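You operate a simulated robot arm through the tools that you are given. There is no shell and no other tool. Be economical: measure what you need, move in short steps, check, and stop when the job is done.

You run a simulated robot arm. Do the job below in one go: nothing can be reset, and whatever is moved stays where it is left.

TASK
Draw the coil off spindle C and strap it twice.
Fine: it has its first tie on; close the core first; lay it on the steel bench's end; green straps from the tray, on opposite sides; leave the white straps, the other spindle, levers, tubes and coils as they are.

It is judged by the outcome, as a careful person would: the job done as asked, and still so three seconds after it is handed in. It fails if anything else is knocked over, pushed out of place, dropped, spilled or broken.

THE ROBOT
A 6-joint arm with a two-finger parallel gripper on a trunk, on a base that drives. Base frame: it is fixed to the floor where the robot stands at the start and does not move with it; the origin is under the middle of the robot, x ahead of it, y to its left, z up. Readings come in mm, degrees, newtons and seconds.
With the tool pointing down near the work surface it reaches from about 280 to 660 mm from the robot's upright axis, wherever it stands. Its first joint turns from -166.0 to 166.0 degrees. Places, roughly: black lever of the guide arm [700, 1600, 600]; black spacer disc [750, 1250, 250]; blue coil [1000, -1250, 750]; end of the steel bench by the winding machine [1100, -700, 700]; green strap (7x3x6 cm) [1400, -500, 700]; grey coil [1000, -750, 250]; guide arm [700, 1700, 800]; guide carriage [800, 400, 1000]; join lever [800, 300, 1100]; orange lever [800, 500, 1000]; spindle a [700, 0, 700]; spindle c [700, 900, 600]; white strap (7x3x6 cm) [1400, -700, 700]; width dial [700, 500, 700]; yellow coil [1000, -1250, 250]; yellow latch of the guide wheel [600, 400, 1000]. Payload 3.91 kg.
Tool frame: the origin (TCP) lies between the finger pads and is the grasp point; the fingertips stand 30 mm ahead of it; z points along the fingers, y is the line along which they close. Largest opening 110 mm; finger width 20, thickness 10; the body of the gripper, 48 by 112 mm, starts 55 mm behind the TCP.
Orientation is that of the tool frame in the base frame, as [roll, pitch, yaw] about the fixed x, y, z axes, in that order (R = Rz(yaw) Ry(pitch) Rx(roll)). With the fingers straight down and closing along the base's y, the tool's x points along the base's -x, its y along +y and its z along -z.

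THE INTERFACE
- The arm moves only by the tool step_arm. Its argument "plan" is a list that holds one entry, the list of rows, each a list of 7 numbers: the turn, a rotation vector about the base's x, y, z in units of 5 degrees (1.0 is 5 degrees), then the shift along the base's x, y, z in units of 30 mm (1.0 is 30 mm), then the finger opening in mm, from 0 to 110. In form: [[[ax, ay, az, x, y, z, claw], ...]]. A call has 1 to 20 rows; each row shifts and turns the commanded pose from where the row before left it. A call with a number of a shift or a turn outside -1 to 1 is refused whole. Each row takes 0.2 s and may step no farther than 50 mm and 8.6 degrees from the row before; otherwise, or with a gripper value out of range, the whole call is refused. Where a pose cannot be reached the arm comes as near as it can. A force on the tool above 90 N (or 10 N above the force at the start of the call, whichever is more), or a blocked arm, ends the call early, and 0.2 s more pass. The fingers move at their own pace (about 108 mm/s each) and stop on an object; they squeeze with about 28 N. The grip force told is the motor's: it shows also when the fingers shut on nothing. Time passes only in rows, and 0.2 s behind the last, so rows that do not move let the fingers close. It gives the time, the measured TCP pose, the force on the tool (base axes), the opening and the grip force at its end, in the units of the frame above (readings bear some noise), with the torque about the TCP (base axes, N m) and any sound that the robot's microphone picked up.
- Cameras (640 x 400 px; columns grow to the right, rows downward): "scene" is now at [-91.2, 44.2, 1316.7]; the picture's right is [0.47, -0.88, 0.00], its down [-0.49, -0.26, -0.83] and it looks along [0.74, 0.39, -0.55] (base axes); focal length 260 px, centre (320, 200). "wrist" rides on the gripper at [77, 7, -115] in the tool frame; the picture's right is [-0.09, 1.00, 0.00], its down [-0.80, -0.07, -0.59] and it looks along [-0.59, -0.05, 0.80] (tool axes); focal length 270 px, centre (320, 200). There is no depth. A picture from a camera that has moved, and an enlarged one, comes with that camera's place and axes in the base frame and with its lens.
- snapshot(camera): a new picture of that camera. The clock stands still meanwhile.
- lift_body(by): slides the trunk up (or, below 0, down) by that many mm; the arm and the scene camera ride with it, the base frame stays. It gives what a move gives, with no picture.
- steer(legs): drives the robot by 1 to 6 legs, each [ahead, left, turn to the left] in mm, mm and degrees, along the robot's own axes; the way and the turn of a leg run together, so that a leg with both is an arc; at most 1500 mm and 180 degrees a leg. The arm and the cameras ride along, it lands a little off, and it stops where it bumps. It gives what a move gives.
- turn_head(pan, tilt): turns the head with the scene camera to pan (to the left, within 86 degrees either way) and tilt (down, from -29 to 69), counted from straight ahead of the robot. It gives what a move gives.
- zoom(camera, box): a new picture of the part [left, top, right, bottom] of that camera's present view, enlarged. The clock stands still meanwhile.
- hand_in(): hands the job in; it is judged then, once.

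Work in short steps. Places have to be worked out from the pictures, the camera data and where the tool is seen: move nearer, look again, correct. Check each grasp and each placing, and mend what went wrong. You have 120 turns and 78 pictures in all, those below and enlarged ones among them. Open the gripper and draw the arm clear of the work before you hand the job in, unless the task says otherwise; then end with one line.

The tools are called after "Call:" as a command line: name --argument value ..., lists and objects as JSON in quotes. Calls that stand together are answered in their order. step_arm: Moves the arm, as the interface text tells. Its arguments: {"type":"object","properties":{"plan":{"type":"array","items":{"type":"array","items":{"type":"array","items":{"type":"number"}}}}},"required":["plan"]} The other tools are called the same way: lift_body (by) slides the trunk up or down; steer (legs) drives the base; turn_head (pan, tilt) turns the head that bears the scene camera; snapshot (camera) takes a picture; zoom (camera, box) takes an enlarged picture of a part of a camera's view; hand_in () hands the job in.

At the start:

```text
clock: 0.0
eef_pos: [343.3, 272.9, 970.0]
tcp_rot: [-180.0, 0.0, -180.0]
ft_force: [-0.1, 0.5, 0.3]
moment: [0.0, 0.0, 0.01]
opening: 109.9
finger_force: 0.1
trunk travel left (down, up): [-250.0, 290.0]
robot x, y, heading: [1.4, -0.7, -0.2]
head pan, tilt: [27.8, 33.4]
```

scene: 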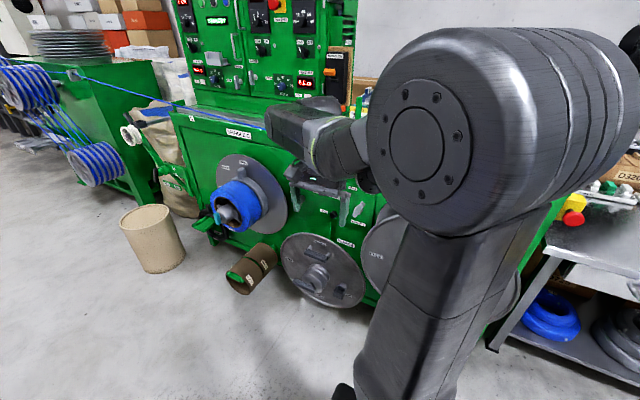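
wrist: 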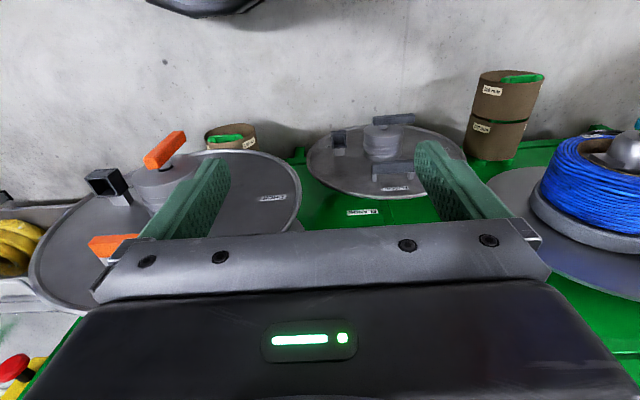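

I start by looking at spindle C, whose blue coil shows in the picture, with the head turned toward it.

Call:
turn_head --pan 55 --tilt 35

Call:
snapshot --camera "scene"

Call:
zoom --camera "scene" --box '[320, 100, 560, 250]'

```text
clock: 0.9
eef_pos: [342.5, 272.9, 969.2]
tcp_rot: [180.0, -0.1, -180.0]
ft_force: [-0.1, 1.1, 0.1]
moment: [0.01, -0.01, 0.0]
opening: 110.0
finger_force: 0.0
trunk travel left (down, up): [-250.0, 290.0]
robot x, y, heading: [1.8, 2.9, 0.2]
head pan, tilt: [55.0, 35.0]
```

```text
75 pictures are left
camera scene: at [-119.3, 74.9, 1314.3], right [0.82, -0.57, 0.0], down [-0.33, -0.47, -0.82], along [0.47, 0.67, -0.57], focal length 260 px, centre (320, 200)
```

scene: 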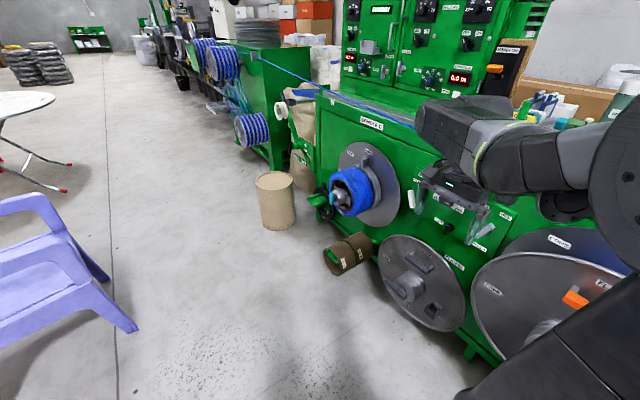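

```text
2.67 times, centred on (440, 175) of scene
camera zoom: at [-119.3, 74.9, 1314.3], right [0.82, -0.57, 0.0], down [-0.33, -0.47, -0.82], along [0.47, 0.67, -0.57], focal length 694 px, centre (0, 267)
```

zoom: 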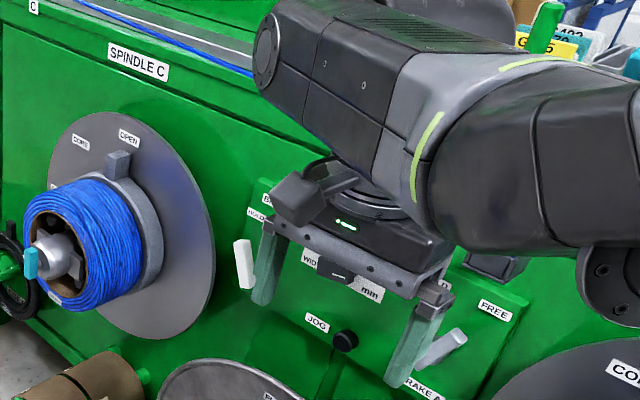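

Zoom on the spindle C to read the labels.

Call:
zoom --camera "scene" --box '[310, 130, 422, 230]'

Call:
turn_head --pan -35 --tilt 30

Call:
snapshot --camera "scene"

```text
4.00 times, centred on (366, 180) of scene
camera zoom: at [-119.3, 74.9, 1314.3], right [0.82, -0.57, 0.0], down [-0.33, -0.47, -0.82], along [0.47, 0.67, -0.57], focal length 1040 px, centre (136, 280)
```

zoom: 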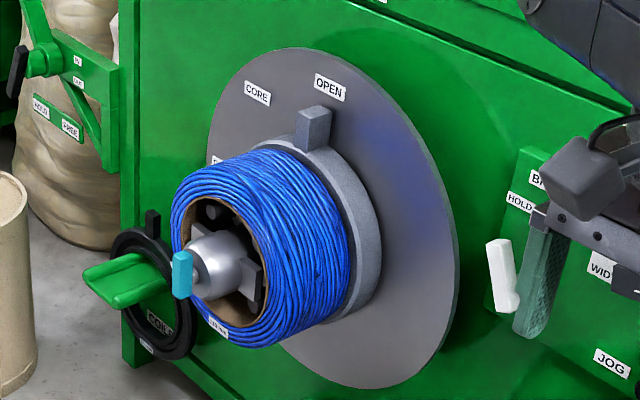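

```text
clock: 2.6
eef_pos: [343.0, 272.5, 968.9]
tcp_rot: [-179.9, 0.0, 180.0]
ft_force: [-0.6, 0.8, -0.3]
moment: [-0.01, -0.03, -0.01]
opening: 109.9
finger_force: 0.0
trunk travel left (down, up): [-250.0, 290.0]
robot x, y, heading: [-2.6, -0.2, -0.0]
head pan, tilt: [-35.0, 30.0]
```

```text
72 pictures are left
camera scene: at [-95.8, -49.1, 1322.1], right [-0.57, -0.82, 0.0], down [-0.41, 0.29, -0.87], along [0.71, -0.5, -0.5], focal length 260 px, centre (320, 200)
```

scene: 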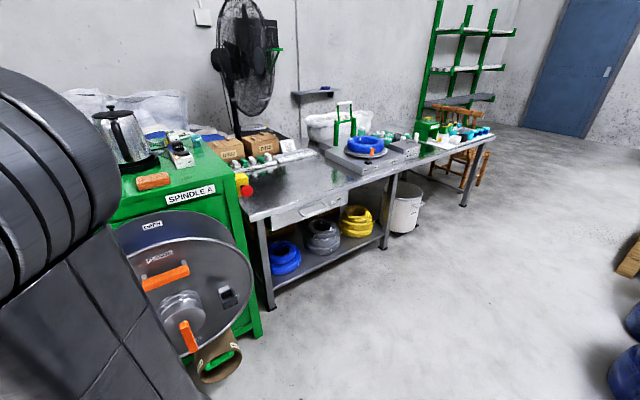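

I'll drive left to stand in front of spindle C, staying a bit back, then look.

Call:
steer --legs '[[-100, 0, 0], [0, 650, 0]]'

Call:
turn_head --pan 10 --tilt 40

Call:
snapshot --camera "scene"

Call:
snapshot --camera "wrist"

```text
clock: 6.9
eef_pos: [241.3, 920.9, 971.4]
tcp_rot: [-179.9, -0.1, -179.8]
ft_force: [0.1, 0.8, -0.3]
moment: [-0.01, -0.01, -0.02]
opening: 110.1
finger_force: 0.0
trunk travel left (down, up): [-250.0, 290.0]
robot x, y, heading: [-104.7, 644.4, 0.2]
head pan, tilt: [-35.0, 30.0]
```

```text
clock: 8.1
eef_pos: [240.0, 921.5, 969.1]
tcp_rot: [180.0, 0.0, -179.8]
ft_force: [0.4, -0.3, 0.3]
moment: [0.01, -0.01, 0.0]
opening: 110.2
finger_force: 0.0
trunk travel left (down, up): [-250.0, 290.0]
robot x, y, heading: [-103.2, 648.0, 0.0]
head pan, tilt: [10.0, 40.0]
```

```text
71 pictures are left
camera scene: at [-188.1, 665.0, 1306.8], right [0.18, -0.98, 0.0], down [-0.63, -0.11, -0.77], along [0.75, 0.13, -0.64], focal length 260 px, centre (320, 200)
```

scene: 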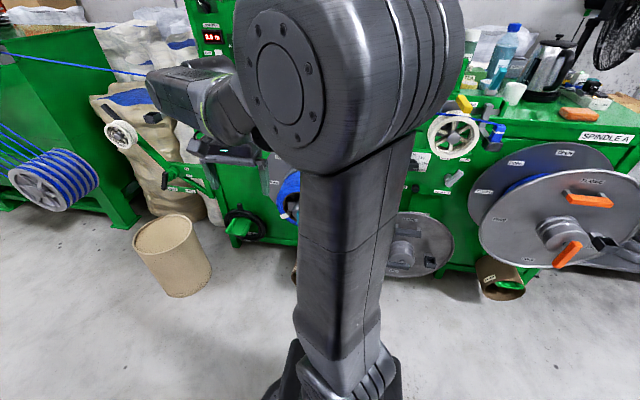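

```text
70 pictures are left
camera wrist: at [164.3, 928.3, 1085.3], right [0.09, 1.0, 0.0], down [0.8, -0.07, 0.59], along [0.59, -0.05, -0.8], focal length 270 px, centre (320, 200)
```

wrist: 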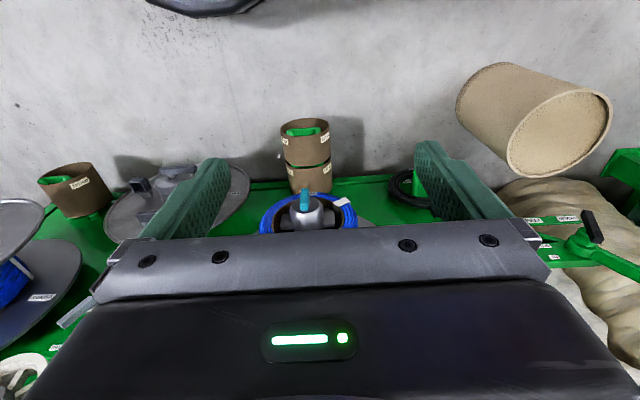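

The arm blocks the head's view here, so I'll use the wrist camera: tilt the tool 36° so that the camera looks level along +x, and lower it.

Call:
step_arm --plan '[[[0, -1, 0, 0, -0.2, -1, 110], [0, -1, 0, 0, -0.2, -1, 110], [0, -1, 0, 0, -0.2, -1, 110], [0, -1, 0, 0, -0.2, -1, 110], [0, -1, 0, 0, -0.2, -1, 110], [0, -1, 0, 0, -0.2, -1, 110], [0, -1, 0, 0, -0.2, -1, 110], [0, 0, 0, 0, -0.2, -1, 110], [0, 0, 0, 0, -0.2, -1, 110], [0, 0, 0, 0, -0.2, -1, 110]]]'

Call:
snapshot --camera "wrist"

```text
clock: 10.2
eef_pos: [241.3, 861.4, 671.4]
tcp_rot: [-179.7, 34.8, -179.9]
ft_force: [-0.3, 0.0, -0.8]
moment: [0.0, -0.01, -0.03]
opening: 110.0
finger_force: 0.0
trunk travel left (down, up): [-250.0, 290.0]
robot x, y, heading: [-100.0, 648.7, 0.3]
head pan, tilt: [10.0, 40.0]
```

```text
69 pictures are left
camera wrist: at [114.1, 869.0, 721.5], right [0.07, 1.0, 0.05], down [0.32, -0.07, 0.95], along [0.95, -0.05, -0.32], focal length 270 px, centre (320, 200)
```

wrist: 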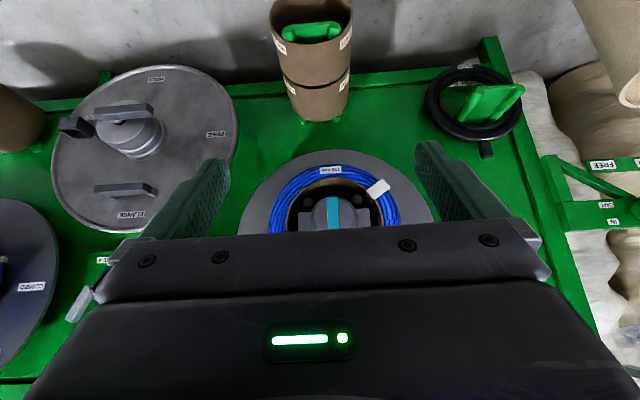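

The image is upside down but clear; raise the tool 150 mm so the whole coil shows, and zoom in.

Call:
step_arm --plan '[[[0, 0, 0, 0, 0, 1, 110], [0, 0, 0, 0, 0, 1, 110], [0, 0, 0, 0, 0, 1, 110], [0, 0, 0, 0, 0, 1, 110], [0, 0, 0, 0, 0, 1, 110]]]'

Call:
zoom --camera "wrist" --box '[200, 50, 456, 210]'

```text
clock: 11.4
eef_pos: [239.2, 863.7, 820.9]
tcp_rot: [-179.9, 35.0, -179.8]
ft_force: [0.8, -0.7, 0.0]
moment: [0.0, 0.0, -0.03]
opening: 110.1
finger_force: 0.1
trunk travel left (down, up): [-250.0, 290.0]
robot x, y, heading: [-107.2, 651.5, 0.1]
head pan, tilt: [10.0, 40.0]
```

```text
2.50 times, centred on (328, 130) of wrist
camera zoom: at [111.4, 870.0, 870.6], right [0.07, 1.0, 0.05], down [0.32, -0.07, 0.95], along [0.95, -0.05, -0.32], focal length 676 px, centre (300, 375)
```

zoom: 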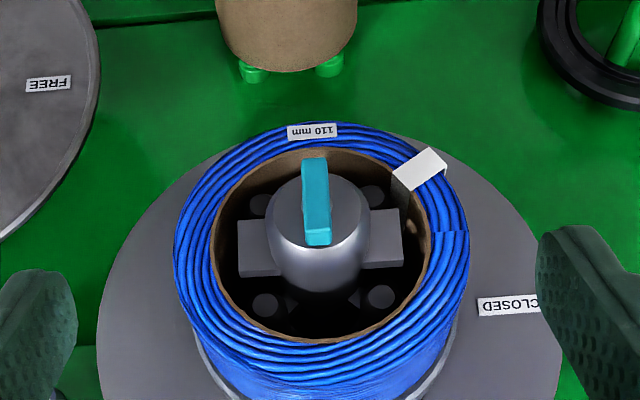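

I want to read all the labels around the spindle before touching a lever; take views from this pose.

Call:
snapshot --camera "wrist"

Call:
turn_head --pan -30 --tilt 40

Call:
zoom --camera "scene" --box '[160, 60, 480, 260]'

```text
67 pictures are left
camera wrist: at [111.4, 870.0, 870.6], right [0.07, 1.0, 0.05], down [0.32, -0.07, 0.95], along [0.95, -0.05, -0.32], focal length 270 px, centre (320, 200)
```

wrist: 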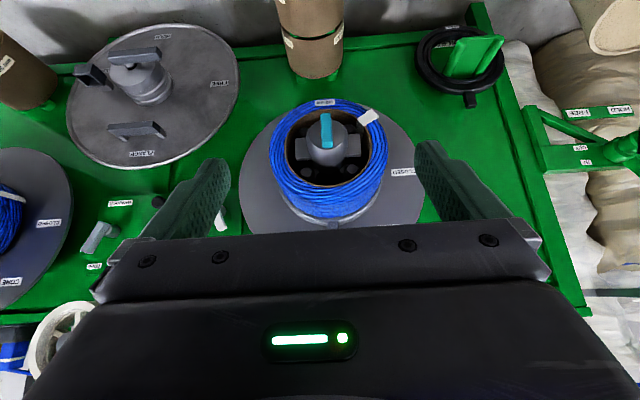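

```text
clock: 12.5
eef_pos: [239.5, 863.8, 820.2]
tcp_rot: [-179.8, 35.0, -179.8]
ft_force: [-0.3, 0.5, -0.5]
moment: [-0.03, 0.0, -0.02]
opening: 109.8
finger_force: 0.0
trunk travel left (down, up): [-250.0, 290.0]
robot x, y, heading: [-103.7, 646.3, 0.2]
head pan, tilt: [-30.0, 40.0]
```

```text
2.00 times, centred on (320, 160) of scene
camera zoom: at [-198.0, 607.8, 1306.7], right [-0.5, -0.87, 0.0], down [-0.56, 0.32, -0.77], along [0.66, -0.38, -0.64], focal length 520 px, centre (320, 280)
```

zoom: 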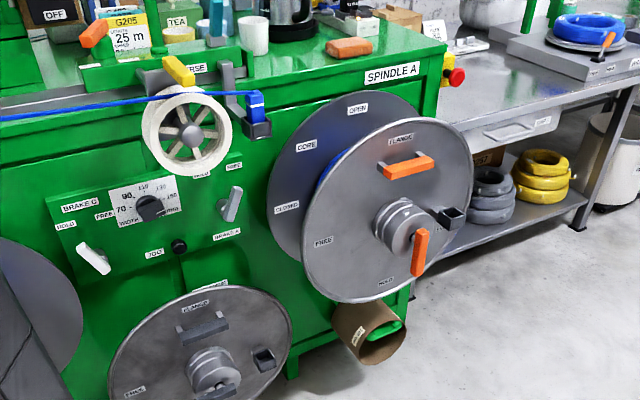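

CORE OPEN is at the top and CLOSED on the +y side; by triangulation the cyan bar on the nose is near (514, 866, 609). I bring the tool level, pointing along +x, some 130 mm in front of it, for a close look.

Call:
step_arm --plan '[[[0, -1, 0, 0.42, 0, -0.64, 110], [0, -1, 0, 0.42, 0, -0.64, 110], [0, -1, 0, 0.42, 0, -0.64, 110], [0, -1, 0, 0.42, 0, -0.64, 110], [0, -1, 0, 0.42, 0, -0.64, 110], [0, -1, 0, 0.42, 0, -0.64, 110], [0, -1, 0, 0.42, 0, -0.64, 110], [0, -1, 0, 0.42, 0, -0.64, 110], [0, -1, 0, 0.42, 0, -0.64, 110], [0, -1, 0, 0.42, 0, -0.64, 110], [0, -1, 0, 0.42, 0, -0.64, 110]]]'

Call:
snapshot --camera "wrist"

```text
clock: 14.9
eef_pos: [450.4, 946.1, 727.2]
tcp_rot: [-93.2, 89.1, -93.3]
ft_force: [-0.3, 1.2, -0.1]
moment: [-0.02, 0.04, 0.03]
opening: 110.1
finger_force: 0.1
out of reach, approached as far as the arm can: row 5, 6, 7, 8, 9, 10, 11
trunk travel left (down, up): [-250.0, 290.0]
robot x, y, heading: [-106.1, 646.7, 0.3]
head pan, tilt: [-30.0, 40.0]
```

```text
65 pictures are left
camera wrist: at [336.6, 953.9, 652.0], right [0.0, 1.0, 0.07], down [-0.59, -0.06, 0.8], along [0.8, -0.05, 0.59], focal length 270 px, centre (320, 200)
```

wrist: 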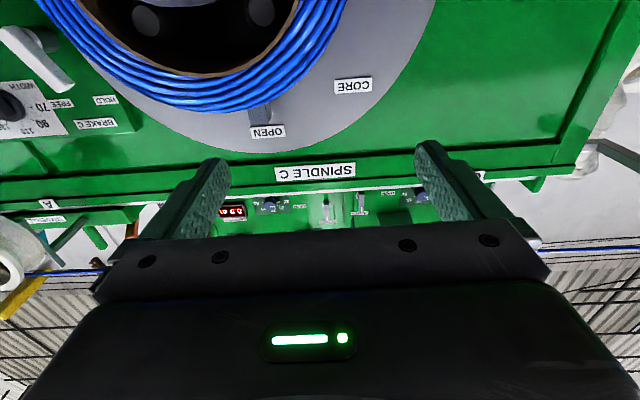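

The level pose isn't reachable at that height from here; I lower the trunk 130 mm, bringing the tool to the spindle height, then look again.

Call:
lift_body --by -130

Call:
step_arm --plan '[[[0, 0, 0, -0.5, -0.8, 0.1, 110], [0, 0, 0, -0.5, -0.8, 0.1, 110], [0, 0, 0, -0.5, -0.8, 0.1, 110]]]'

Call:
snapshot --camera "wrist"

```text
clock: 16.5
eef_pos: [449.6, 946.7, 597.7]
tcp_rot: [-100.4, 89.2, -100.7]
ft_force: [-0.8, 0.0, -0.5]
moment: [0.01, -0.01, -0.03]
opening: 109.9
finger_force: 0.1
trunk travel left (down, up): [-120.0, 420.0]
robot x, y, heading: [-100.8, 648.0, 0.2]
head pan, tilt: [-30.0, 40.0]
```

```text
clock: 17.3
eef_pos: [432.2, 905.2, 642.4]
tcp_rot: [-104.1, 88.5, -104.5]
ft_force: [0.2, -0.3, 0.0]
moment: [-0.02, -0.01, -0.01]
opening: 110.1
finger_force: 0.1
out of reach, approached as far as the arm can: row 1, 2, 3
trunk travel left (down, up): [-120.0, 420.0]
robot x, y, heading: [-99.7, 647.6, 0.4]
head pan, tilt: [-30.0, 40.0]
```

```text
64 pictures are left
camera wrist: at [319.1, 911.6, 566.6], right [0.01, 1.0, 0.06], down [-0.59, -0.05, 0.81], along [0.81, -0.04, 0.59], focal length 270 px, centre (320, 200)
```

wrist: 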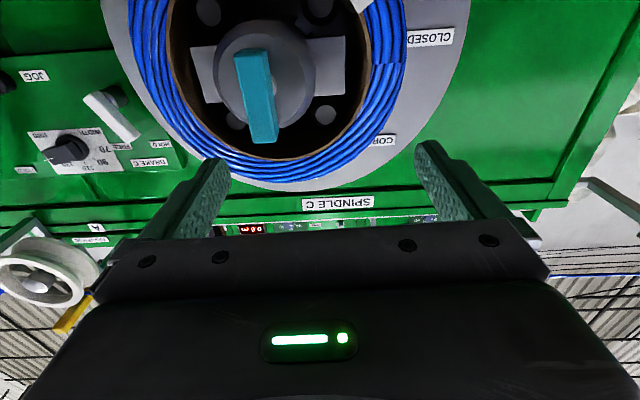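

The cyan lever on the nose clearly points up to OPEN; CLOSED is at +y. I back the robot off by 50 mm for a better level reach and align the tool with the lever.

Call:
steer --legs '[[-50, 0, 0]]'

Call:
step_arm --plan '[[[0, 0, 0, 0.5, -0.4, 0, 70], [0, 0, 0, 0.5, -0.4, 0, 70], [0, 0, 0, 0.5, -0.4, 0, 70]]]'

Call:
snapshot --camera "wrist"

```text
clock: 18.2
eef_pos: [383.3, 905.2, 642.4]
tcp_rot: [-103.5, 88.7, -103.8]
ft_force: [-1.0, 0.0, 0.4]
moment: [0.03, 0.01, 0.02]
opening: 110.1
finger_force: 0.0
trunk travel left (down, up): [-120.0, 420.0]
robot x, y, heading: [-149.2, 651.4, -0.0]
head pan, tilt: [-30.0, 40.0]
```

```text
clock: 19.0
eef_pos: [428.4, 870.3, 642.6]
tcp_rot: [-103.1, 88.5, -103.5]
ft_force: [-0.9, -0.1, -0.7]
moment: [-0.02, 0.0, -0.02]
opening: 69.9
finger_force: 0.0
trunk travel left (down, up): [-120.0, 420.0]
robot x, y, heading: [-152.2, 647.9, 0.1]
head pan, tilt: [-30.0, 40.0]
```

```text
63 pictures are left
camera wrist: at [314.5, 875.5, 566.1], right [0.01, 1.0, 0.06], down [-0.59, -0.05, 0.81], along [0.81, -0.04, 0.59], focal length 270 px, centre (320, 200)
```

wrist: 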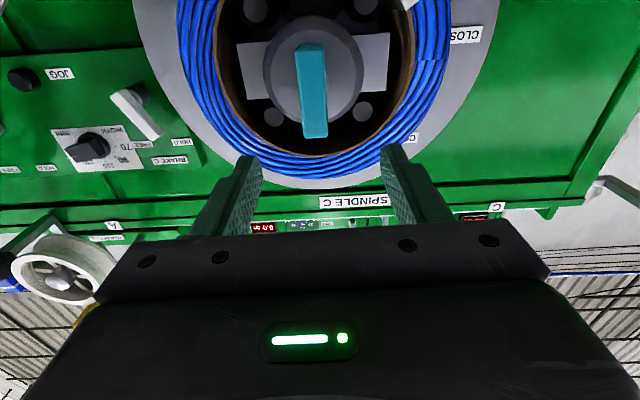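

The lever spans about z 587–639 at x≈491, y≈867, with the hub axis near z≈607. I move the tool in so the fingers straddle it on the axis.

Call:
step_arm --plan '[[[0, 0, 0, 0, -0.05, -0.6, 50], [0, 0, 0, 0, -0.05, -0.6, 50], [0, 0, 0, 0.3, 0, 0, 45], [0, 0, 0, 0.4, 0, 0, 45], [0, 0, 0, 0.4, 0, 0, 45]]]'

Call:
snapshot --camera "wrist"

```text
clock: 20.2
eef_pos: [470.0, 875.7, 616.5]
tcp_rot: [-104.7, 88.7, -105.2]
ft_force: [-0.1, 0.0, 1.0]
moment: [0.03, 0.01, -0.02]
opening: 45.1
finger_force: 0.1
out of reach, approached as far as the arm can: row 1, 2
trunk travel left (down, up): [-120.0, 420.0]
robot x, y, heading: [-152.3, 646.9, 0.2]
head pan, tilt: [-30.0, 40.0]
```

```text
62 pictures are left
camera wrist: at [356.0, 882.0, 540.3], right [0.01, 1.0, 0.06], down [-0.59, -0.05, 0.81], along [0.81, -0.04, 0.59], focal length 270 px, centre (320, 200)
```

wrist: 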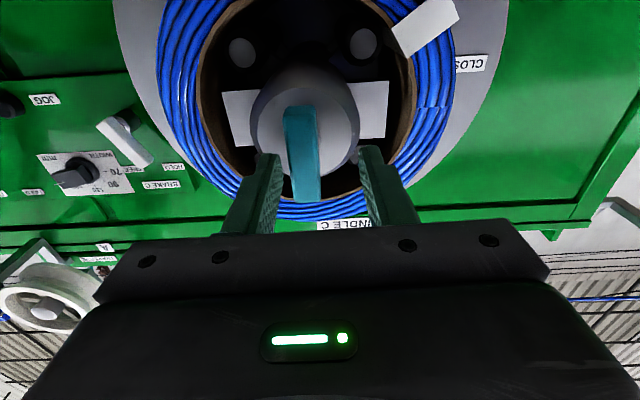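

The arm is at its lower limit; back off 30 mm, drop the trunk 60 mm, and raise the tool again.

Call:
step_arm --plan '[[[0, 0, 0, -0.7, 0, 0, 60], [0, 0, 0, -0.6, 0, 0, 60]]]'

Call:
lift_body --by -70

Call:
step_arm --plan '[[[0, 0, 0, 0, -0.15, 1, 50], [0, 0, 0, 0, -0.15, 1, 50]]]'

Call:
snapshot --camera "wrist"

```text
clock: 20.8
eef_pos: [433.2, 879.4, 619.2]
tcp_rot: [-103.4, 88.0, -104.0]
ft_force: [-0.3, -0.2, -0.3]
moment: [0.01, -0.01, -0.02]
opening: 59.8
finger_force: 0.1
out of reach, approached as far as the arm can: row 2
trunk travel left (down, up): [-120.0, 420.0]
robot x, y, heading: [-150.9, 645.2, 0.3]
head pan, tilt: [-30.0, 40.0]
```

```text
clock: 21.9
eef_pos: [433.2, 878.4, 548.4]
tcp_rot: [-102.9, 88.0, -103.5]
ft_force: [0.2, -0.3, 0.6]
moment: [0.01, 0.01, 0.0]
opening: 59.8
finger_force: 0.0
trunk travel left (down, up): [-50.0, 490.0]
robot x, y, heading: [-153.0, 648.5, 0.2]
head pan, tilt: [-30.0, 40.0]
```

```text
clock: 22.5
eef_pos: [433.0, 870.5, 606.2]
tcp_rot: [-104.3, 88.1, -104.8]
ft_force: [0.3, -0.2, -0.3]
moment: [0.02, 0.0, -0.05]
opening: 50.2
finger_force: 0.0
trunk travel left (down, up): [-50.0, 490.0]
robot x, y, heading: [-153.7, 647.3, 0.1]
head pan, tilt: [-30.0, 40.0]
```

```text
61 pictures are left
camera wrist: at [319.7, 876.3, 531.9], right [0.01, 1.0, 0.05], down [-0.59, -0.04, 0.81], along [0.81, -0.04, 0.59], focal length 270 px, centre (320, 200)
```

wrist: 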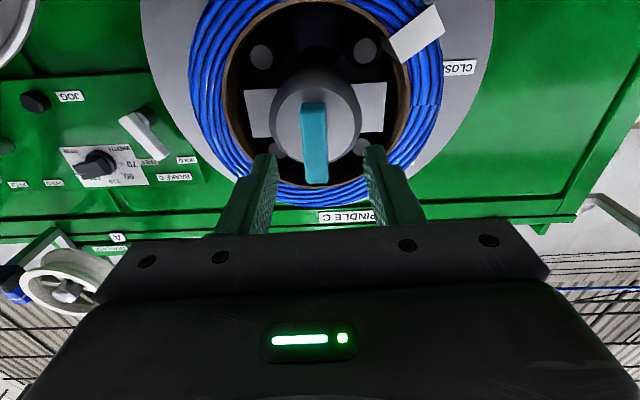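

Well placed now; move in 45 mm and close on the lever.

Call:
step_arm --plan '[[[0, 0, 0, 0.5, -0.1, 0, 45], [0, 0, 0, 0.5, 0, 0, 45], [0, 0, 0, 0.5, 0, 0, 45], [0, 0, 0, 0, 0, 0, 10], [0, 0, 0, 0, 0, 0, 10]]]'

Call:
snapshot --camera "wrist"

```text
clock: 23.7
eef_pos: [478.3, 866.3, 607.6]
tcp_rot: [-105.1, 88.1, -105.8]
ft_force: [1.0, -2.1, -1.6]
moment: [0.81, 0.41, 0.36]
opening: 18.3
finger_force: 45.4
trunk travel left (down, up): [-50.0, 490.0]
robot x, y, heading: [-149.8, 648.5, -0.2]
head pan, tilt: [-30.0, 40.0]
```

```text
60 pictures are left
camera wrist: at [365.4, 872.0, 532.4], right [0.01, 1.0, 0.06], down [-0.59, -0.04, 0.81], along [0.81, -0.04, 0.59], focal length 270 px, centre (320, 200)
```

wrist: 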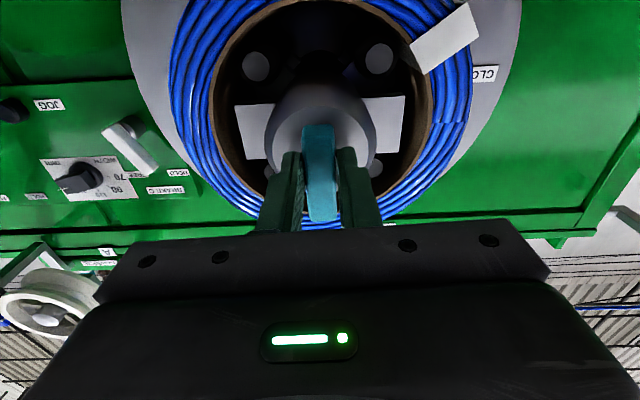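

Gripped at 18 mm. Turn toward CLOSED (negative about x), 30° first, watching forces.

Call:
step_arm --plan '[[[-1, 0, 0, 0, 0, 0, 10], [-1, 0, 0, 0, 0, 0, 10], [-1, 0, 0, 0, 0, 0, 10], [-1, 0, 0, 0, 0, 0, 10], [-1, 0, 0, 0, 0, 0, 10], [-1, 0, 0, 0, 0, 0, 10]]]'

Call:
snapshot --camera "wrist"

```text
clock: 25.1
eef_pos: [478.8, 866.7, 607.2]
tcp_rot: [-90.2, 58.1, -91.0]
ft_force: [3.0, -3.1, -0.8]
moment: [2.44, -0.05, 0.5]
opening: 33.1
finger_force: 45.3
trunk travel left (down, up): [-50.0, 490.0]
robot x, y, heading: [-153.8, 646.8, -0.0]
head pan, tilt: [-30.0, 40.0]
```

```text
59 pictures are left
camera wrist: at [364.5, 833.1, 540.9], right [0.01, 0.89, -0.45], down [-0.59, 0.37, 0.72], along [0.81, 0.26, 0.53], focal length 270 px, centre (320, 200)
```

wrist: 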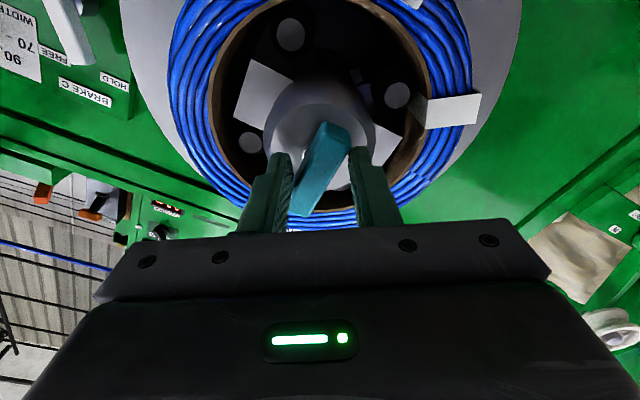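

The fingers were pried to 33 mm while the lever stayed put. I undo the twist, release and back off to check the grey block on the collar beside the OPEN label.

Call:
step_arm --plan '[[[1, 0, 0, 0, 0, 0, 40], [1, 0, 0, 0, 0, 0, 50], [1, 0, 0, 0, 0, 0, 50], [1, 0, 0, 0, 0, 0, 50], [1, 0, 0, 0, 0, 0, 50], [1, 0, 0, 0, 0, 0, 50], [0, 0, 0, -1, 0, 0, 50], [0, 0, 0, -0.6, 0, 0, 50], [0, 1, 0, -0.5, 0, 1, 50], [0, 1, 0, -0.5, 0, 1, 50], [0, 1, 0, -0.5, 0, 1, 50], [0, 1, 0, -0.5, 0, 1, 50], [0, 1, 0, -0.5, 0, 1, 50], [0, 1, 0, -0.5, 0, 1, 50], [0, 1, 0, -0.5, 0, 1, 50], [0, 1, 0, -0.5, 0, 1, 50], [0, 1, 0, 0, 0, 1, 50], [0, 1, 0, 0, 0, 1, 50]]]'

Call:
snapshot --camera "wrist"

```text
clock: 28.9
eef_pos: [308.9, 867.2, 909.8]
tcp_rot: [-177.9, 39.4, -177.4]
ft_force: [-1.2, -0.6, -0.4]
moment: [-0.02, 0.02, 0.05]
opening: 50.2
finger_force: 0.0
trunk travel left (down, up): [-50.0, 490.0]
robot x, y, heading: [-153.1, 645.9, 0.2]
head pan, tilt: [-30.0, 40.0]
```

```text
58 pictures are left
camera wrist: at [178.3, 873.1, 948.7], right [0.05, 1.0, 0.03], down [0.24, -0.04, 0.97], along [0.97, -0.04, -0.24], focal length 270 px, centre (320, 200)
```

wrist: 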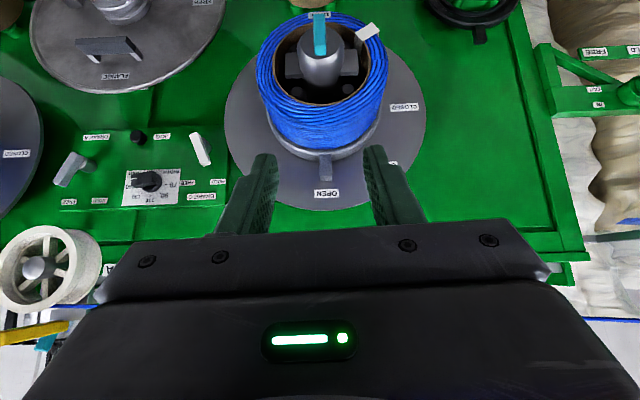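

Zoom on the block and labels.

Call:
zoom --camera "wrist" --box '[220, 80, 444, 220]'

```text
2.86 times, centred on (332, 150) of wrist
camera zoom: at [178.3, 873.1, 948.7], right [0.05, 1.0, 0.03], down [0.24, -0.04, 0.97], along [0.97, -0.04, -0.24], focal length 772 px, centre (286, 343)
```

zoom: 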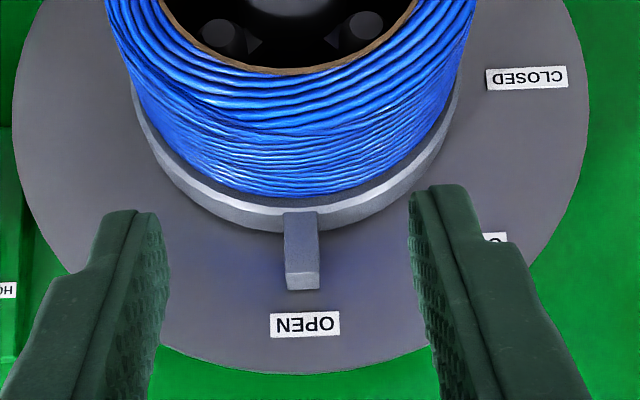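

The grey block is the radial lever of a rotating ring and sits exactly at OPEN; that is the core lever (tip ≈ (690, 867, 777), axis ≈ (867, 608)). I drive 280 mm ahead with the tool high above the coil to reach it from front-above.

Call:
steer --legs '[[280, 0, 0]]'

Call:
snapshot --camera "wrist"

```text
clock: 30.9
eef_pos: [597.2, 867.6, 908.0]
tcp_rot: [-177.8, 39.5, -177.7]
ft_force: [0.2, -0.1, 1.4]
moment: [0.01, 0.02, 0.01]
opening: 49.8
finger_force: 0.0
trunk travel left (down, up): [-50.0, 490.0]
robot x, y, heading: [136.1, 650.4, 0.1]
head pan, tilt: [-30.0, 40.0]
```

```text
56 pictures are left
camera wrist: at [464.8, 873.4, 948.2], right [0.05, 1.0, 0.03], down [0.24, -0.04, 0.97], along [0.97, -0.04, -0.24], focal length 270 px, centre (320, 200)
```

wrist: 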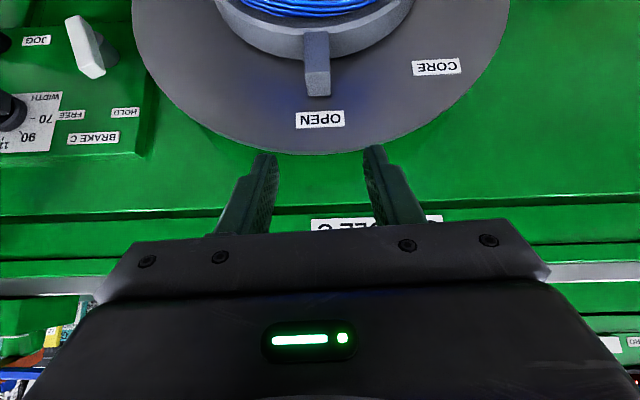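

Plate at x≈713, block around x 685–705. Straddle it with the fingers 60 mm open, fingertips around x≈697, z≈760.

Call:
step_arm --plan '[[[0, 0, 0, 0.7, 0, -1, 60], [0, 0, 0, 0.7, 0, -1, 60], [0, 0, 0, 0.7, 0, -1, 60], [0, 0, 0, 0.5, 0, -0.9, 60]]]'

Call:
snapshot --camera "wrist"

```text
clock: 31.9
eef_pos: [674.8, 866.2, 794.6]
tcp_rot: [-177.8, 39.5, -177.6]
ft_force: [-1.4, -0.7, 0.1]
moment: [0.02, 0.0, 0.05]
opening: 59.9
finger_force: 0.1
trunk travel left (down, up): [-50.0, 490.0]
robot x, y, heading: [135.1, 648.8, -0.0]
head pan, tilt: [-30.0, 40.0]
```

```text
55 pictures are left
camera wrist: at [542.6, 872.3, 833.9], right [0.05, 1.0, 0.03], down [0.24, -0.04, 0.97], along [0.97, -0.04, -0.24], focal length 270 px, centre (320, 200)
```

wrist: 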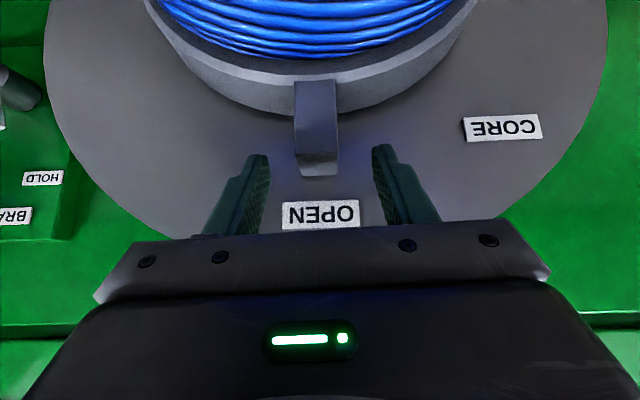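

Lower 24 mm more so the fingers overlap the block, then close on it.

Call:
step_arm --plan '[[[0, 0, 0, 0, 0, -0.4, 60], [0, 0, 0, 0, 0, -0.4, 60], [0, 0, 0, 0, 0, 0, 15], [0, 0, 0, 0, 0, 0, 15]]]'

Call:
snapshot --camera "wrist"

```text
clock: 32.9
eef_pos: [673.8, 864.8, 767.7]
tcp_rot: [-178.0, 39.5, -177.8]
ft_force: [0.0, -8.1, -0.5]
moment: [0.57, -0.11, -0.3]
opening: 24.2
finger_force: 28.0
trunk travel left (down, up): [-50.0, 490.0]
robot x, y, heading: [139.0, 647.8, 0.0]
head pan, tilt: [-30.0, 40.0]
```

```text
54 pictures are left
camera wrist: at [542.2, 871.3, 808.9], right [0.05, 1.0, 0.03], down [0.24, -0.04, 0.97], along [0.97, -0.04, -0.24], focal length 270 px, centre (320, 200)
```

wrist: 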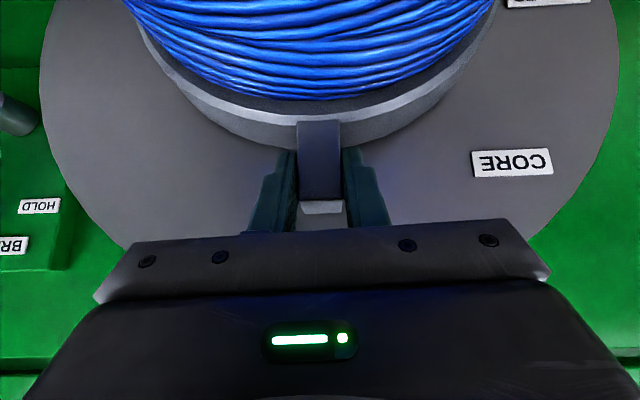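

The block is gripped at 24 mm. Sweep it along an arc toward +y about the axis, 20° first, with slight finger slack.

Call:
step_arm --plan '[[[-1, 0, 0, 0, 0.465, -0.02, 30], [-1, 0, 0, 0, 0.461, -0.06, 30], [-1, 0, 0, 0, 0.454, -0.1, 30], [-1, 0, 0, 0, 0.444, -0.14, 30]]]'

Call:
snapshot --camera "wrist"

```text
clock: 33.9
eef_pos: [675.8, 909.0, 759.8]
tcp_rot: [-152.8, 35.7, -163.2]
ft_force: [0.1, -76.9, -1.8]
moment: [1.28, -0.07, -0.83]
opening: 109.9
finger_force: 27.9
trunk travel left (down, up): [-50.0, 490.0]
robot x, y, heading: [137.7, 647.1, -0.1]
head pan, tilt: [-30.0, 40.0]
```

```text
53 pictures are left
camera wrist: at [544.7, 930.1, 796.0], right [0.07, 0.95, -0.32], down [0.25, 0.29, 0.92], along [0.97, -0.14, -0.22], focal length 270 px, centre (320, 200)
```

wrist: 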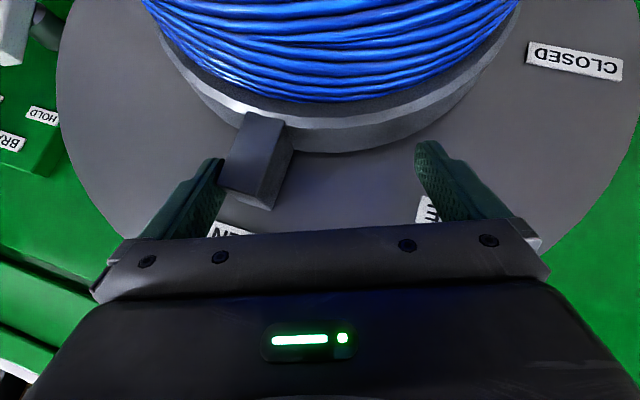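

The block held against 77 N and hasn't moved, so it isn't the part that turns; the cyan lever must be it, needing force at its end. I undo the sweep and withdraw up and back.

Call:
step_arm --plan '[[[1, 0, 0, 0, -0.4, 0.1, 110], [1, 0, 0, 0, -0.45, 0.1, 110], [1, 0, 0, 0, -0.45, 0.06, 110], [1, 0, 0, 0, -0.3, 0.02, 110], [0, 0, 0, -0.3, 0, 1, 110], [0, 0, 0, -0.5, 0, 1, 110], [0, 0, 0, -0.7, 0, 1, 80], [0, 0, 0, -1, 0, 1, 50], [0, 0, 0, -1, 0, 1, 50]]]'

Call:
snapshot --camera "wrist"

```text
clock: 35.9
eef_pos: [568.4, 875.1, 914.3]
tcp_rot: [-177.9, 39.5, -177.6]
ft_force: [0.0, -0.8, -0.7]
moment: [0.0, -0.05, -0.02]
opening: 50.1
finger_force: 0.0
trunk travel left (down, up): [-50.0, 490.0]
robot x, y, heading: [136.9, 648.1, -0.2]
head pan, tilt: [-30.0, 40.0]
```

```text
52 pictures are left
camera wrist: at [436.8, 881.0, 955.2], right [0.05, 1.0, 0.03], down [0.24, -0.04, 0.97], along [0.97, -0.04, -0.24], focal length 270 px, centre (320, 200)
```

wrist: 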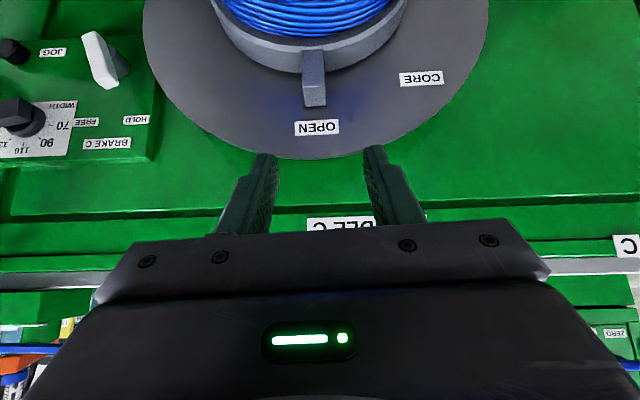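

I return to the front of the nose: drive back 290 mm, then lower and level the tool with fingers closed, left (−y) of the cyan lever's outer end.

Call:
steer --legs '[[-290, 0, 0]]'

Call:
step_arm --plan '[[[0, -1, 0, 0, 0, -1, 50], [0, -1, 0, 0, 0, -1, 50], [0, -1, 0, 0.5, 0, -1, 50], [0, -1, 0, 0.5, 0, -1, 50], [0, -1, 0, 0.5, 0, -1, 50], [0, -1, 0, 0.5, 0, -1, 50], [0, -1, 0, 0.5, 0, -1, 50], [0, -1, 0, 0.5, 0, -1, 50], [0, -1, 0, 0.5, 0, -1, 50], [0, -1, 0, 0.5, 0, -0.5, 50]]]'

Call:
snapshot --camera "wrist"

```text
clock: 37.9
eef_pos: [281.3, 874.2, 915.8]
tcp_rot: [-177.8, 39.5, -177.7]
ft_force: [-0.4, 0.4, 0.4]
moment: [-0.02, 0.01, 0.03]
opening: 50.2
finger_force: 0.0
trunk travel left (down, up): [-50.0, 490.0]
robot x, y, heading: [-150.4, 651.3, 0.1]
head pan, tilt: [-30.0, 40.0]
```

```text
clock: 40.1
eef_pos: [401.8, 872.8, 631.8]
tcp_rot: [-100.9, 88.2, -101.7]
ft_force: [-0.6, 0.7, -0.2]
moment: [-0.05, 0.04, 0.02]
opening: 50.0
finger_force: 0.0
trunk travel left (down, up): [-50.0, 490.0]
robot x, y, heading: [-151.0, 647.0, -0.1]
head pan, tilt: [-30.0, 40.0]
```

```text
51 pictures are left
camera wrist: at [287.7, 879.2, 555.5], right [0.01, 1.0, 0.06], down [-0.59, -0.04, 0.81], along [0.81, -0.04, 0.59], focal length 270 px, centre (320, 200)
```

wrist: 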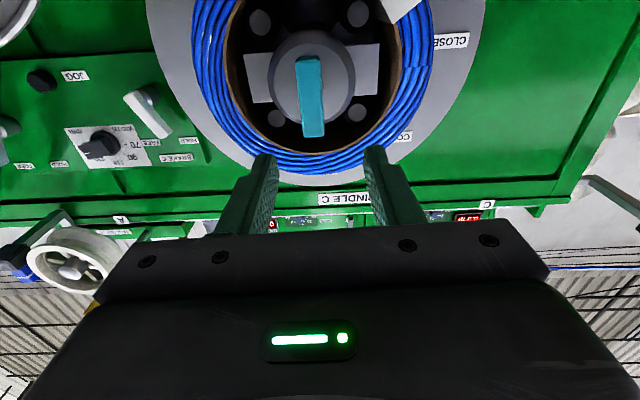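

Zoom on the nose for detail before pushing.

Call:
zoom --camera "wrist" --box '[200, 10, 440, 160]'

```text
2.67 times, centred on (320, 85) of wrist
camera zoom: at [287.7, 879.2, 555.5], right [0.01, 1.0, 0.06], down [-0.59, -0.04, 0.81], along [0.81, -0.04, 0.59], focal length 721 px, centre (320, 507)
```

zoom: 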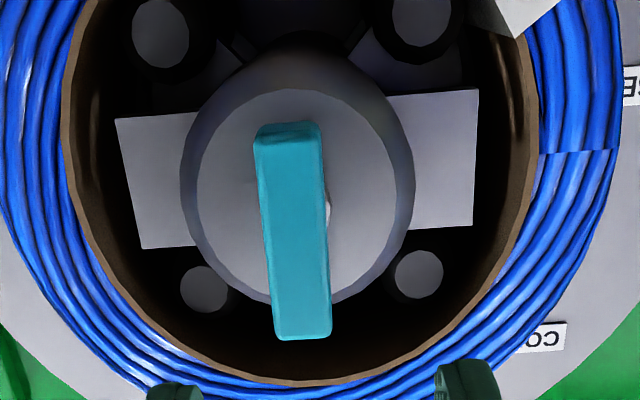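

The lever is a roughly 58 mm wing handle on a stem. I set closed fingers on the −y side of its upper end and then push toward +y.

Call:
step_arm --plan '[[[0, 0, 0, 0, -0.7, 0, 0], [0, 0, 0, 0, -0.7, 0, 0], [0, 0, 0, 0.9, 0, 0, 0], [0, 0, 0, 0.9, 0, 0, 0], [0, 0, 0, 0.6, 0, 0, 0]]]'

Call:
snapshot --camera "wrist"

```text
clock: 41.3
eef_pos: [474.9, 831.3, 629.7]
tcp_rot: [-104.8, 88.3, -105.5]
ft_force: [-0.6, -0.1, -0.2]
moment: [-0.02, 0.01, -0.03]
opening: 0.0
finger_force: 28.3
trunk travel left (down, up): [-50.0, 490.0]
robot x, y, heading: [-151.6, 645.7, -0.0]
head pan, tilt: [-30.0, 40.0]
```

```text
49 pictures are left
camera wrist: at [360.0, 837.5, 554.0], right [0.01, 1.0, 0.06], down [-0.59, -0.04, 0.81], along [0.81, -0.04, 0.59], focal length 270 px, centre (320, 200)
```

wrist: 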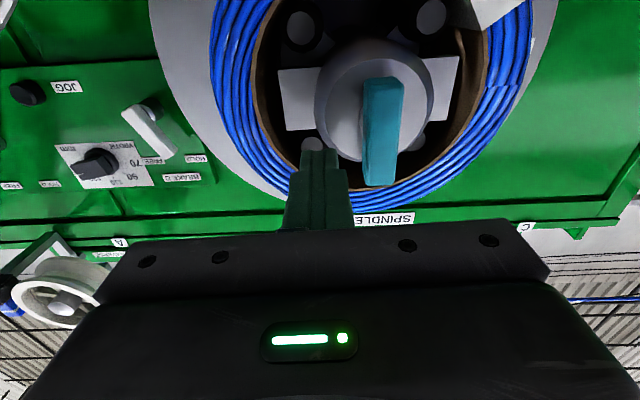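

Fingers are beside the upper end. Push +y in small steps with slight down as it turns.

Call:
step_arm --plan '[[[0, 0, 0, 0, 0.4, 0, 0], [0, 0, 0, 0, 0.2, 0, 0], [0, 0, 0, 0, 0.2, 0, 0], [0, 0, 0, 0, 0.2, 0, 0], [0, 0, 0, 0, 0.2, 0, 0]]]'

Call:
snapshot --camera "wrist"

```text
clock: 42.5
eef_pos: [473.9, 849.2, 630.2]
tcp_rot: [-114.2, 88.3, -116.9]
ft_force: [-11.1, -14.6, 8.4]
moment: [0.18, -0.26, -0.19]
opening: 0.0
finger_force: 27.5
trunk travel left (down, up): [-50.0, 490.0]
robot x, y, heading: [-154.9, 645.1, -0.6]
head pan, tilt: [-30.0, 40.0]
stopped in row 5: the force on the tool passed its limit at 97 N (the readings are from after the stop); the commanded pose is now the measured one
```

```text
48 pictures are left
camera wrist: at [359.8, 859.2, 554.4], right [0.05, 1.0, 0.06], down [-0.59, -0.02, 0.81], along [0.81, -0.07, 0.58], focal length 270 px, centre (320, 200)
```

wrist: 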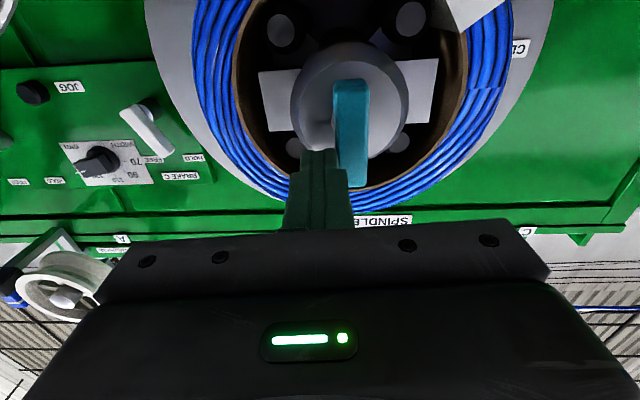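

Even 97 N didn't move it that way. I back off and try twisting the wing handle gently the other way with a two-finger grip.

Call:
step_arm --plan '[[[0, 0, 0, 0, -0.5, 0, 0], [0, 0, 0, -1, 0, 0, 0], [0, 0, 0, -0.5, 0.5, -0.4, 45], [0, 0, 0, 0, 0.52, -0.4, 45], [0, 0, 0, 0.7, 0, 0, 45], [0, 0, 0, 0.8, 0, 0, 45], [0, 0, 0, 0.2, 0, 0, 45], [0, 0, 0, 0, 0, 0, 10], [0, 0, 0, 0, 0, 0, 10]]]'

Call:
step_arm --plan '[[[1, 0, 0, 0, 0, 0, 10], [1, 0, 0, 0, 0, 0, 10], [1, 0, 0, 0, 0, 0, 10]]]'

Call:
snapshot --camera "wrist"

```text
clock: 44.5
eef_pos: [481.6, 866.7, 602.5]
tcp_rot: [-119.4, 88.2, -121.9]
ft_force: [-1.0, -13.8, 0.0]
moment: [0.82, 0.36, 0.49]
opening: 18.4
finger_force: 44.9
trunk travel left (down, up): [-50.0, 490.0]
robot x, y, heading: [-150.6, 648.4, -0.2]
head pan, tilt: [-30.0, 40.0]
```

```text
clock: 45.3
eef_pos: [490.2, 876.3, 616.0]
tcp_rot: [116.4, 79.0, 110.5]
ft_force: [-36.4, -62.7, -12.5]
moment: [-0.28, -0.77, 0.23]
opening: 40.5
finger_force: 30.8
out of reach, approached as far as the arm can: row 2, 3
trunk travel left (down, up): [-50.0, 490.0]
robot x, y, heading: [-155.9, 644.4, -0.9]
head pan, tilt: [-30.0, 40.0]
stopped in row 3: the force on the tool passed its limit at 151 N (the readings are from after the stop); the commanded pose is now the measured one
```

```text
47 pictures are left
camera wrist: at [373.6, 908.1, 553.3], right [0.11, 0.96, 0.26], down [-0.54, -0.16, 0.82], along [0.83, -0.23, 0.5], focal length 270 px, centre (320, 200)
```

wrist: 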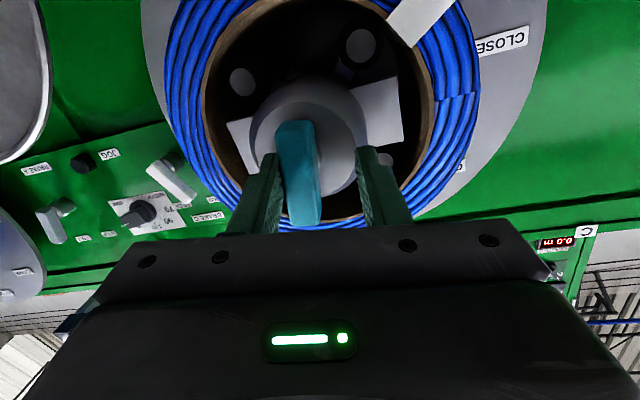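

Neither direction moves it; I open, retreat, and get a proper look from the side with the head camera, including the panel labels.

Call:
step_arm --plan '[[[0, 0, 0, -0.3, -0.2, 0, 60], [0, 0, 0, -1, 0, 0, 60], [0, 0, 0, -1, 0, 0, 60], [0, 1, 0, -1, 0, 0.5, 60], [0, 1, 0, -1, 0, 1, 60], [0, 1, 0, -1, 0, 1, 60], [0, 1, 0, -0.5, 0, 1, 60], [0, 1, 0, -0.5, 0, 1, 60], [0, 1, 0, -0.5, 0, 1, 60]]]'

Call:
steer --legs '[[-60, 0, 0], [0, -400, 0], [200, 0, 0]]'

Call:
turn_head --pan 50 --tilt 35

Call:
snapshot --camera "scene"

```text
clock: 47.3
eef_pos: [293.7, 897.6, 798.6]
tcp_rot: [169.5, 55.1, 162.2]
ft_force: [-1.0, 0.4, 0.3]
moment: [-0.02, 0.02, -0.01]
opening: 59.9
finger_force: 0.1
out of reach, approached as far as the arm can: row 1, 2, 3
trunk travel left (down, up): [-50.0, 490.0]
robot x, y, heading: [-151.5, 644.0, -0.5]
head pan, tilt: [-30.0, 40.0]
```

```text
clock: 51.6
eef_pos: [426.8, 501.8, 798.7]
tcp_rot: [169.4, 55.1, 162.6]
ft_force: [0.4, 0.8, 0.3]
moment: [0.04, -0.01, 0.02]
opening: 59.8
finger_force: 0.0
trunk travel left (down, up): [-50.0, 490.0]
robot x, y, heading: [-14.1, 246.8, -0.2]
head pan, tilt: [-30.0, 40.0]
```

```text
clock: 53.1
eef_pos: [426.0, 500.4, 798.7]
tcp_rot: [169.5, 55.1, 162.6]
ft_force: [0.2, -0.8, 0.0]
moment: [0.01, 0.01, -0.03]
opening: 60.5
finger_force: 0.1
trunk travel left (down, up): [-50.0, 490.0]
robot x, y, heading: [-19.6, 246.2, -0.1]
head pan, tilt: [50.0, 35.0]
```

```text
46 pictures are left
camera scene: at [-132.2, 315.0, 1114.3], right [0.76, -0.64, 0.0], down [-0.37, -0.44, -0.82], along [0.53, 0.63, -0.57], focal length 260 px, centre (320, 200)
```

scene: 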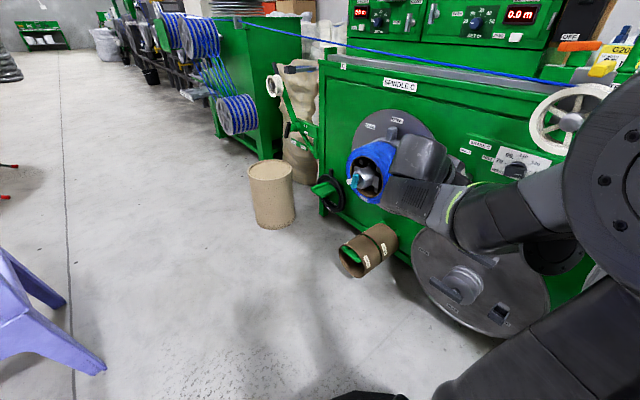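

Zoom on spindle C and the guide arm area beyond.

Call:
zoom --camera "scene" --box '[335, 105, 463, 205]'

Call:
zoom --camera "scene" --box '[250, 60, 410, 190]'

```text
4.00 times, centred on (399, 155) of scene
camera zoom: at [-132.2, 315.0, 1114.3], right [0.76, -0.64, 0.0], down [-0.37, -0.44, -0.82], along [0.53, 0.63, -0.57], focal length 1040 px, centre (4, 380)
```

zoom: 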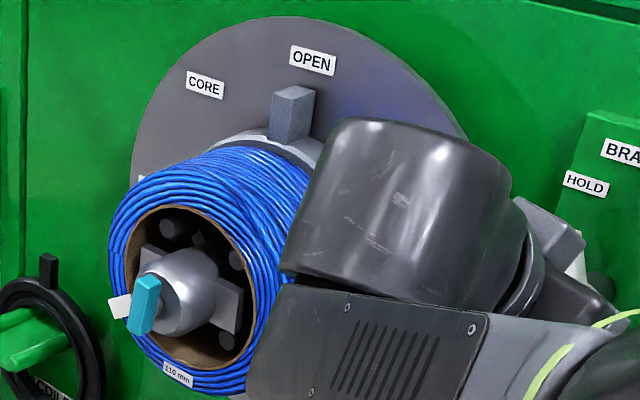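

```text
3.08 times, centred on (330, 125) of scene
camera zoom: at [-132.2, 315.0, 1114.3], right [0.76, -0.64, 0.0], down [-0.37, -0.44, -0.82], along [0.53, 0.63, -0.57], focal length 800 px, centre (289, 431)
```

zoom: 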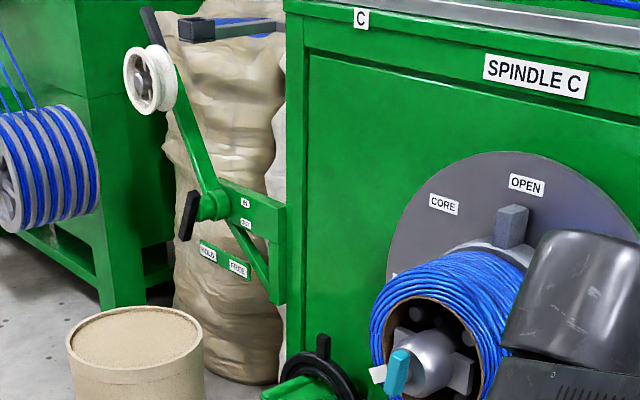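

The cyan handle may now lean differently; zoom in tightly on it.

Call:
zoom --camera "scene" --box '[345, 160, 401, 195]'

```text
11.43 times, centred on (373, 178) of scene
camera zoom: at [-132.2, 315.0, 1114.3], right [0.76, -0.64, 0.0], down [-0.37, -0.44, -0.82], along [0.53, 0.63, -0.57], focal length 2972 px, centre (-286, 457)
```

zoom: 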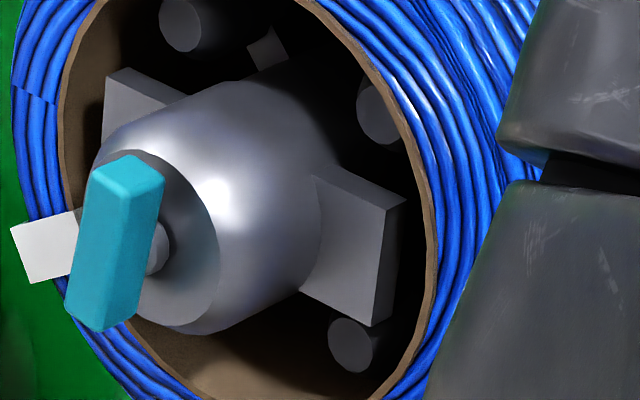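

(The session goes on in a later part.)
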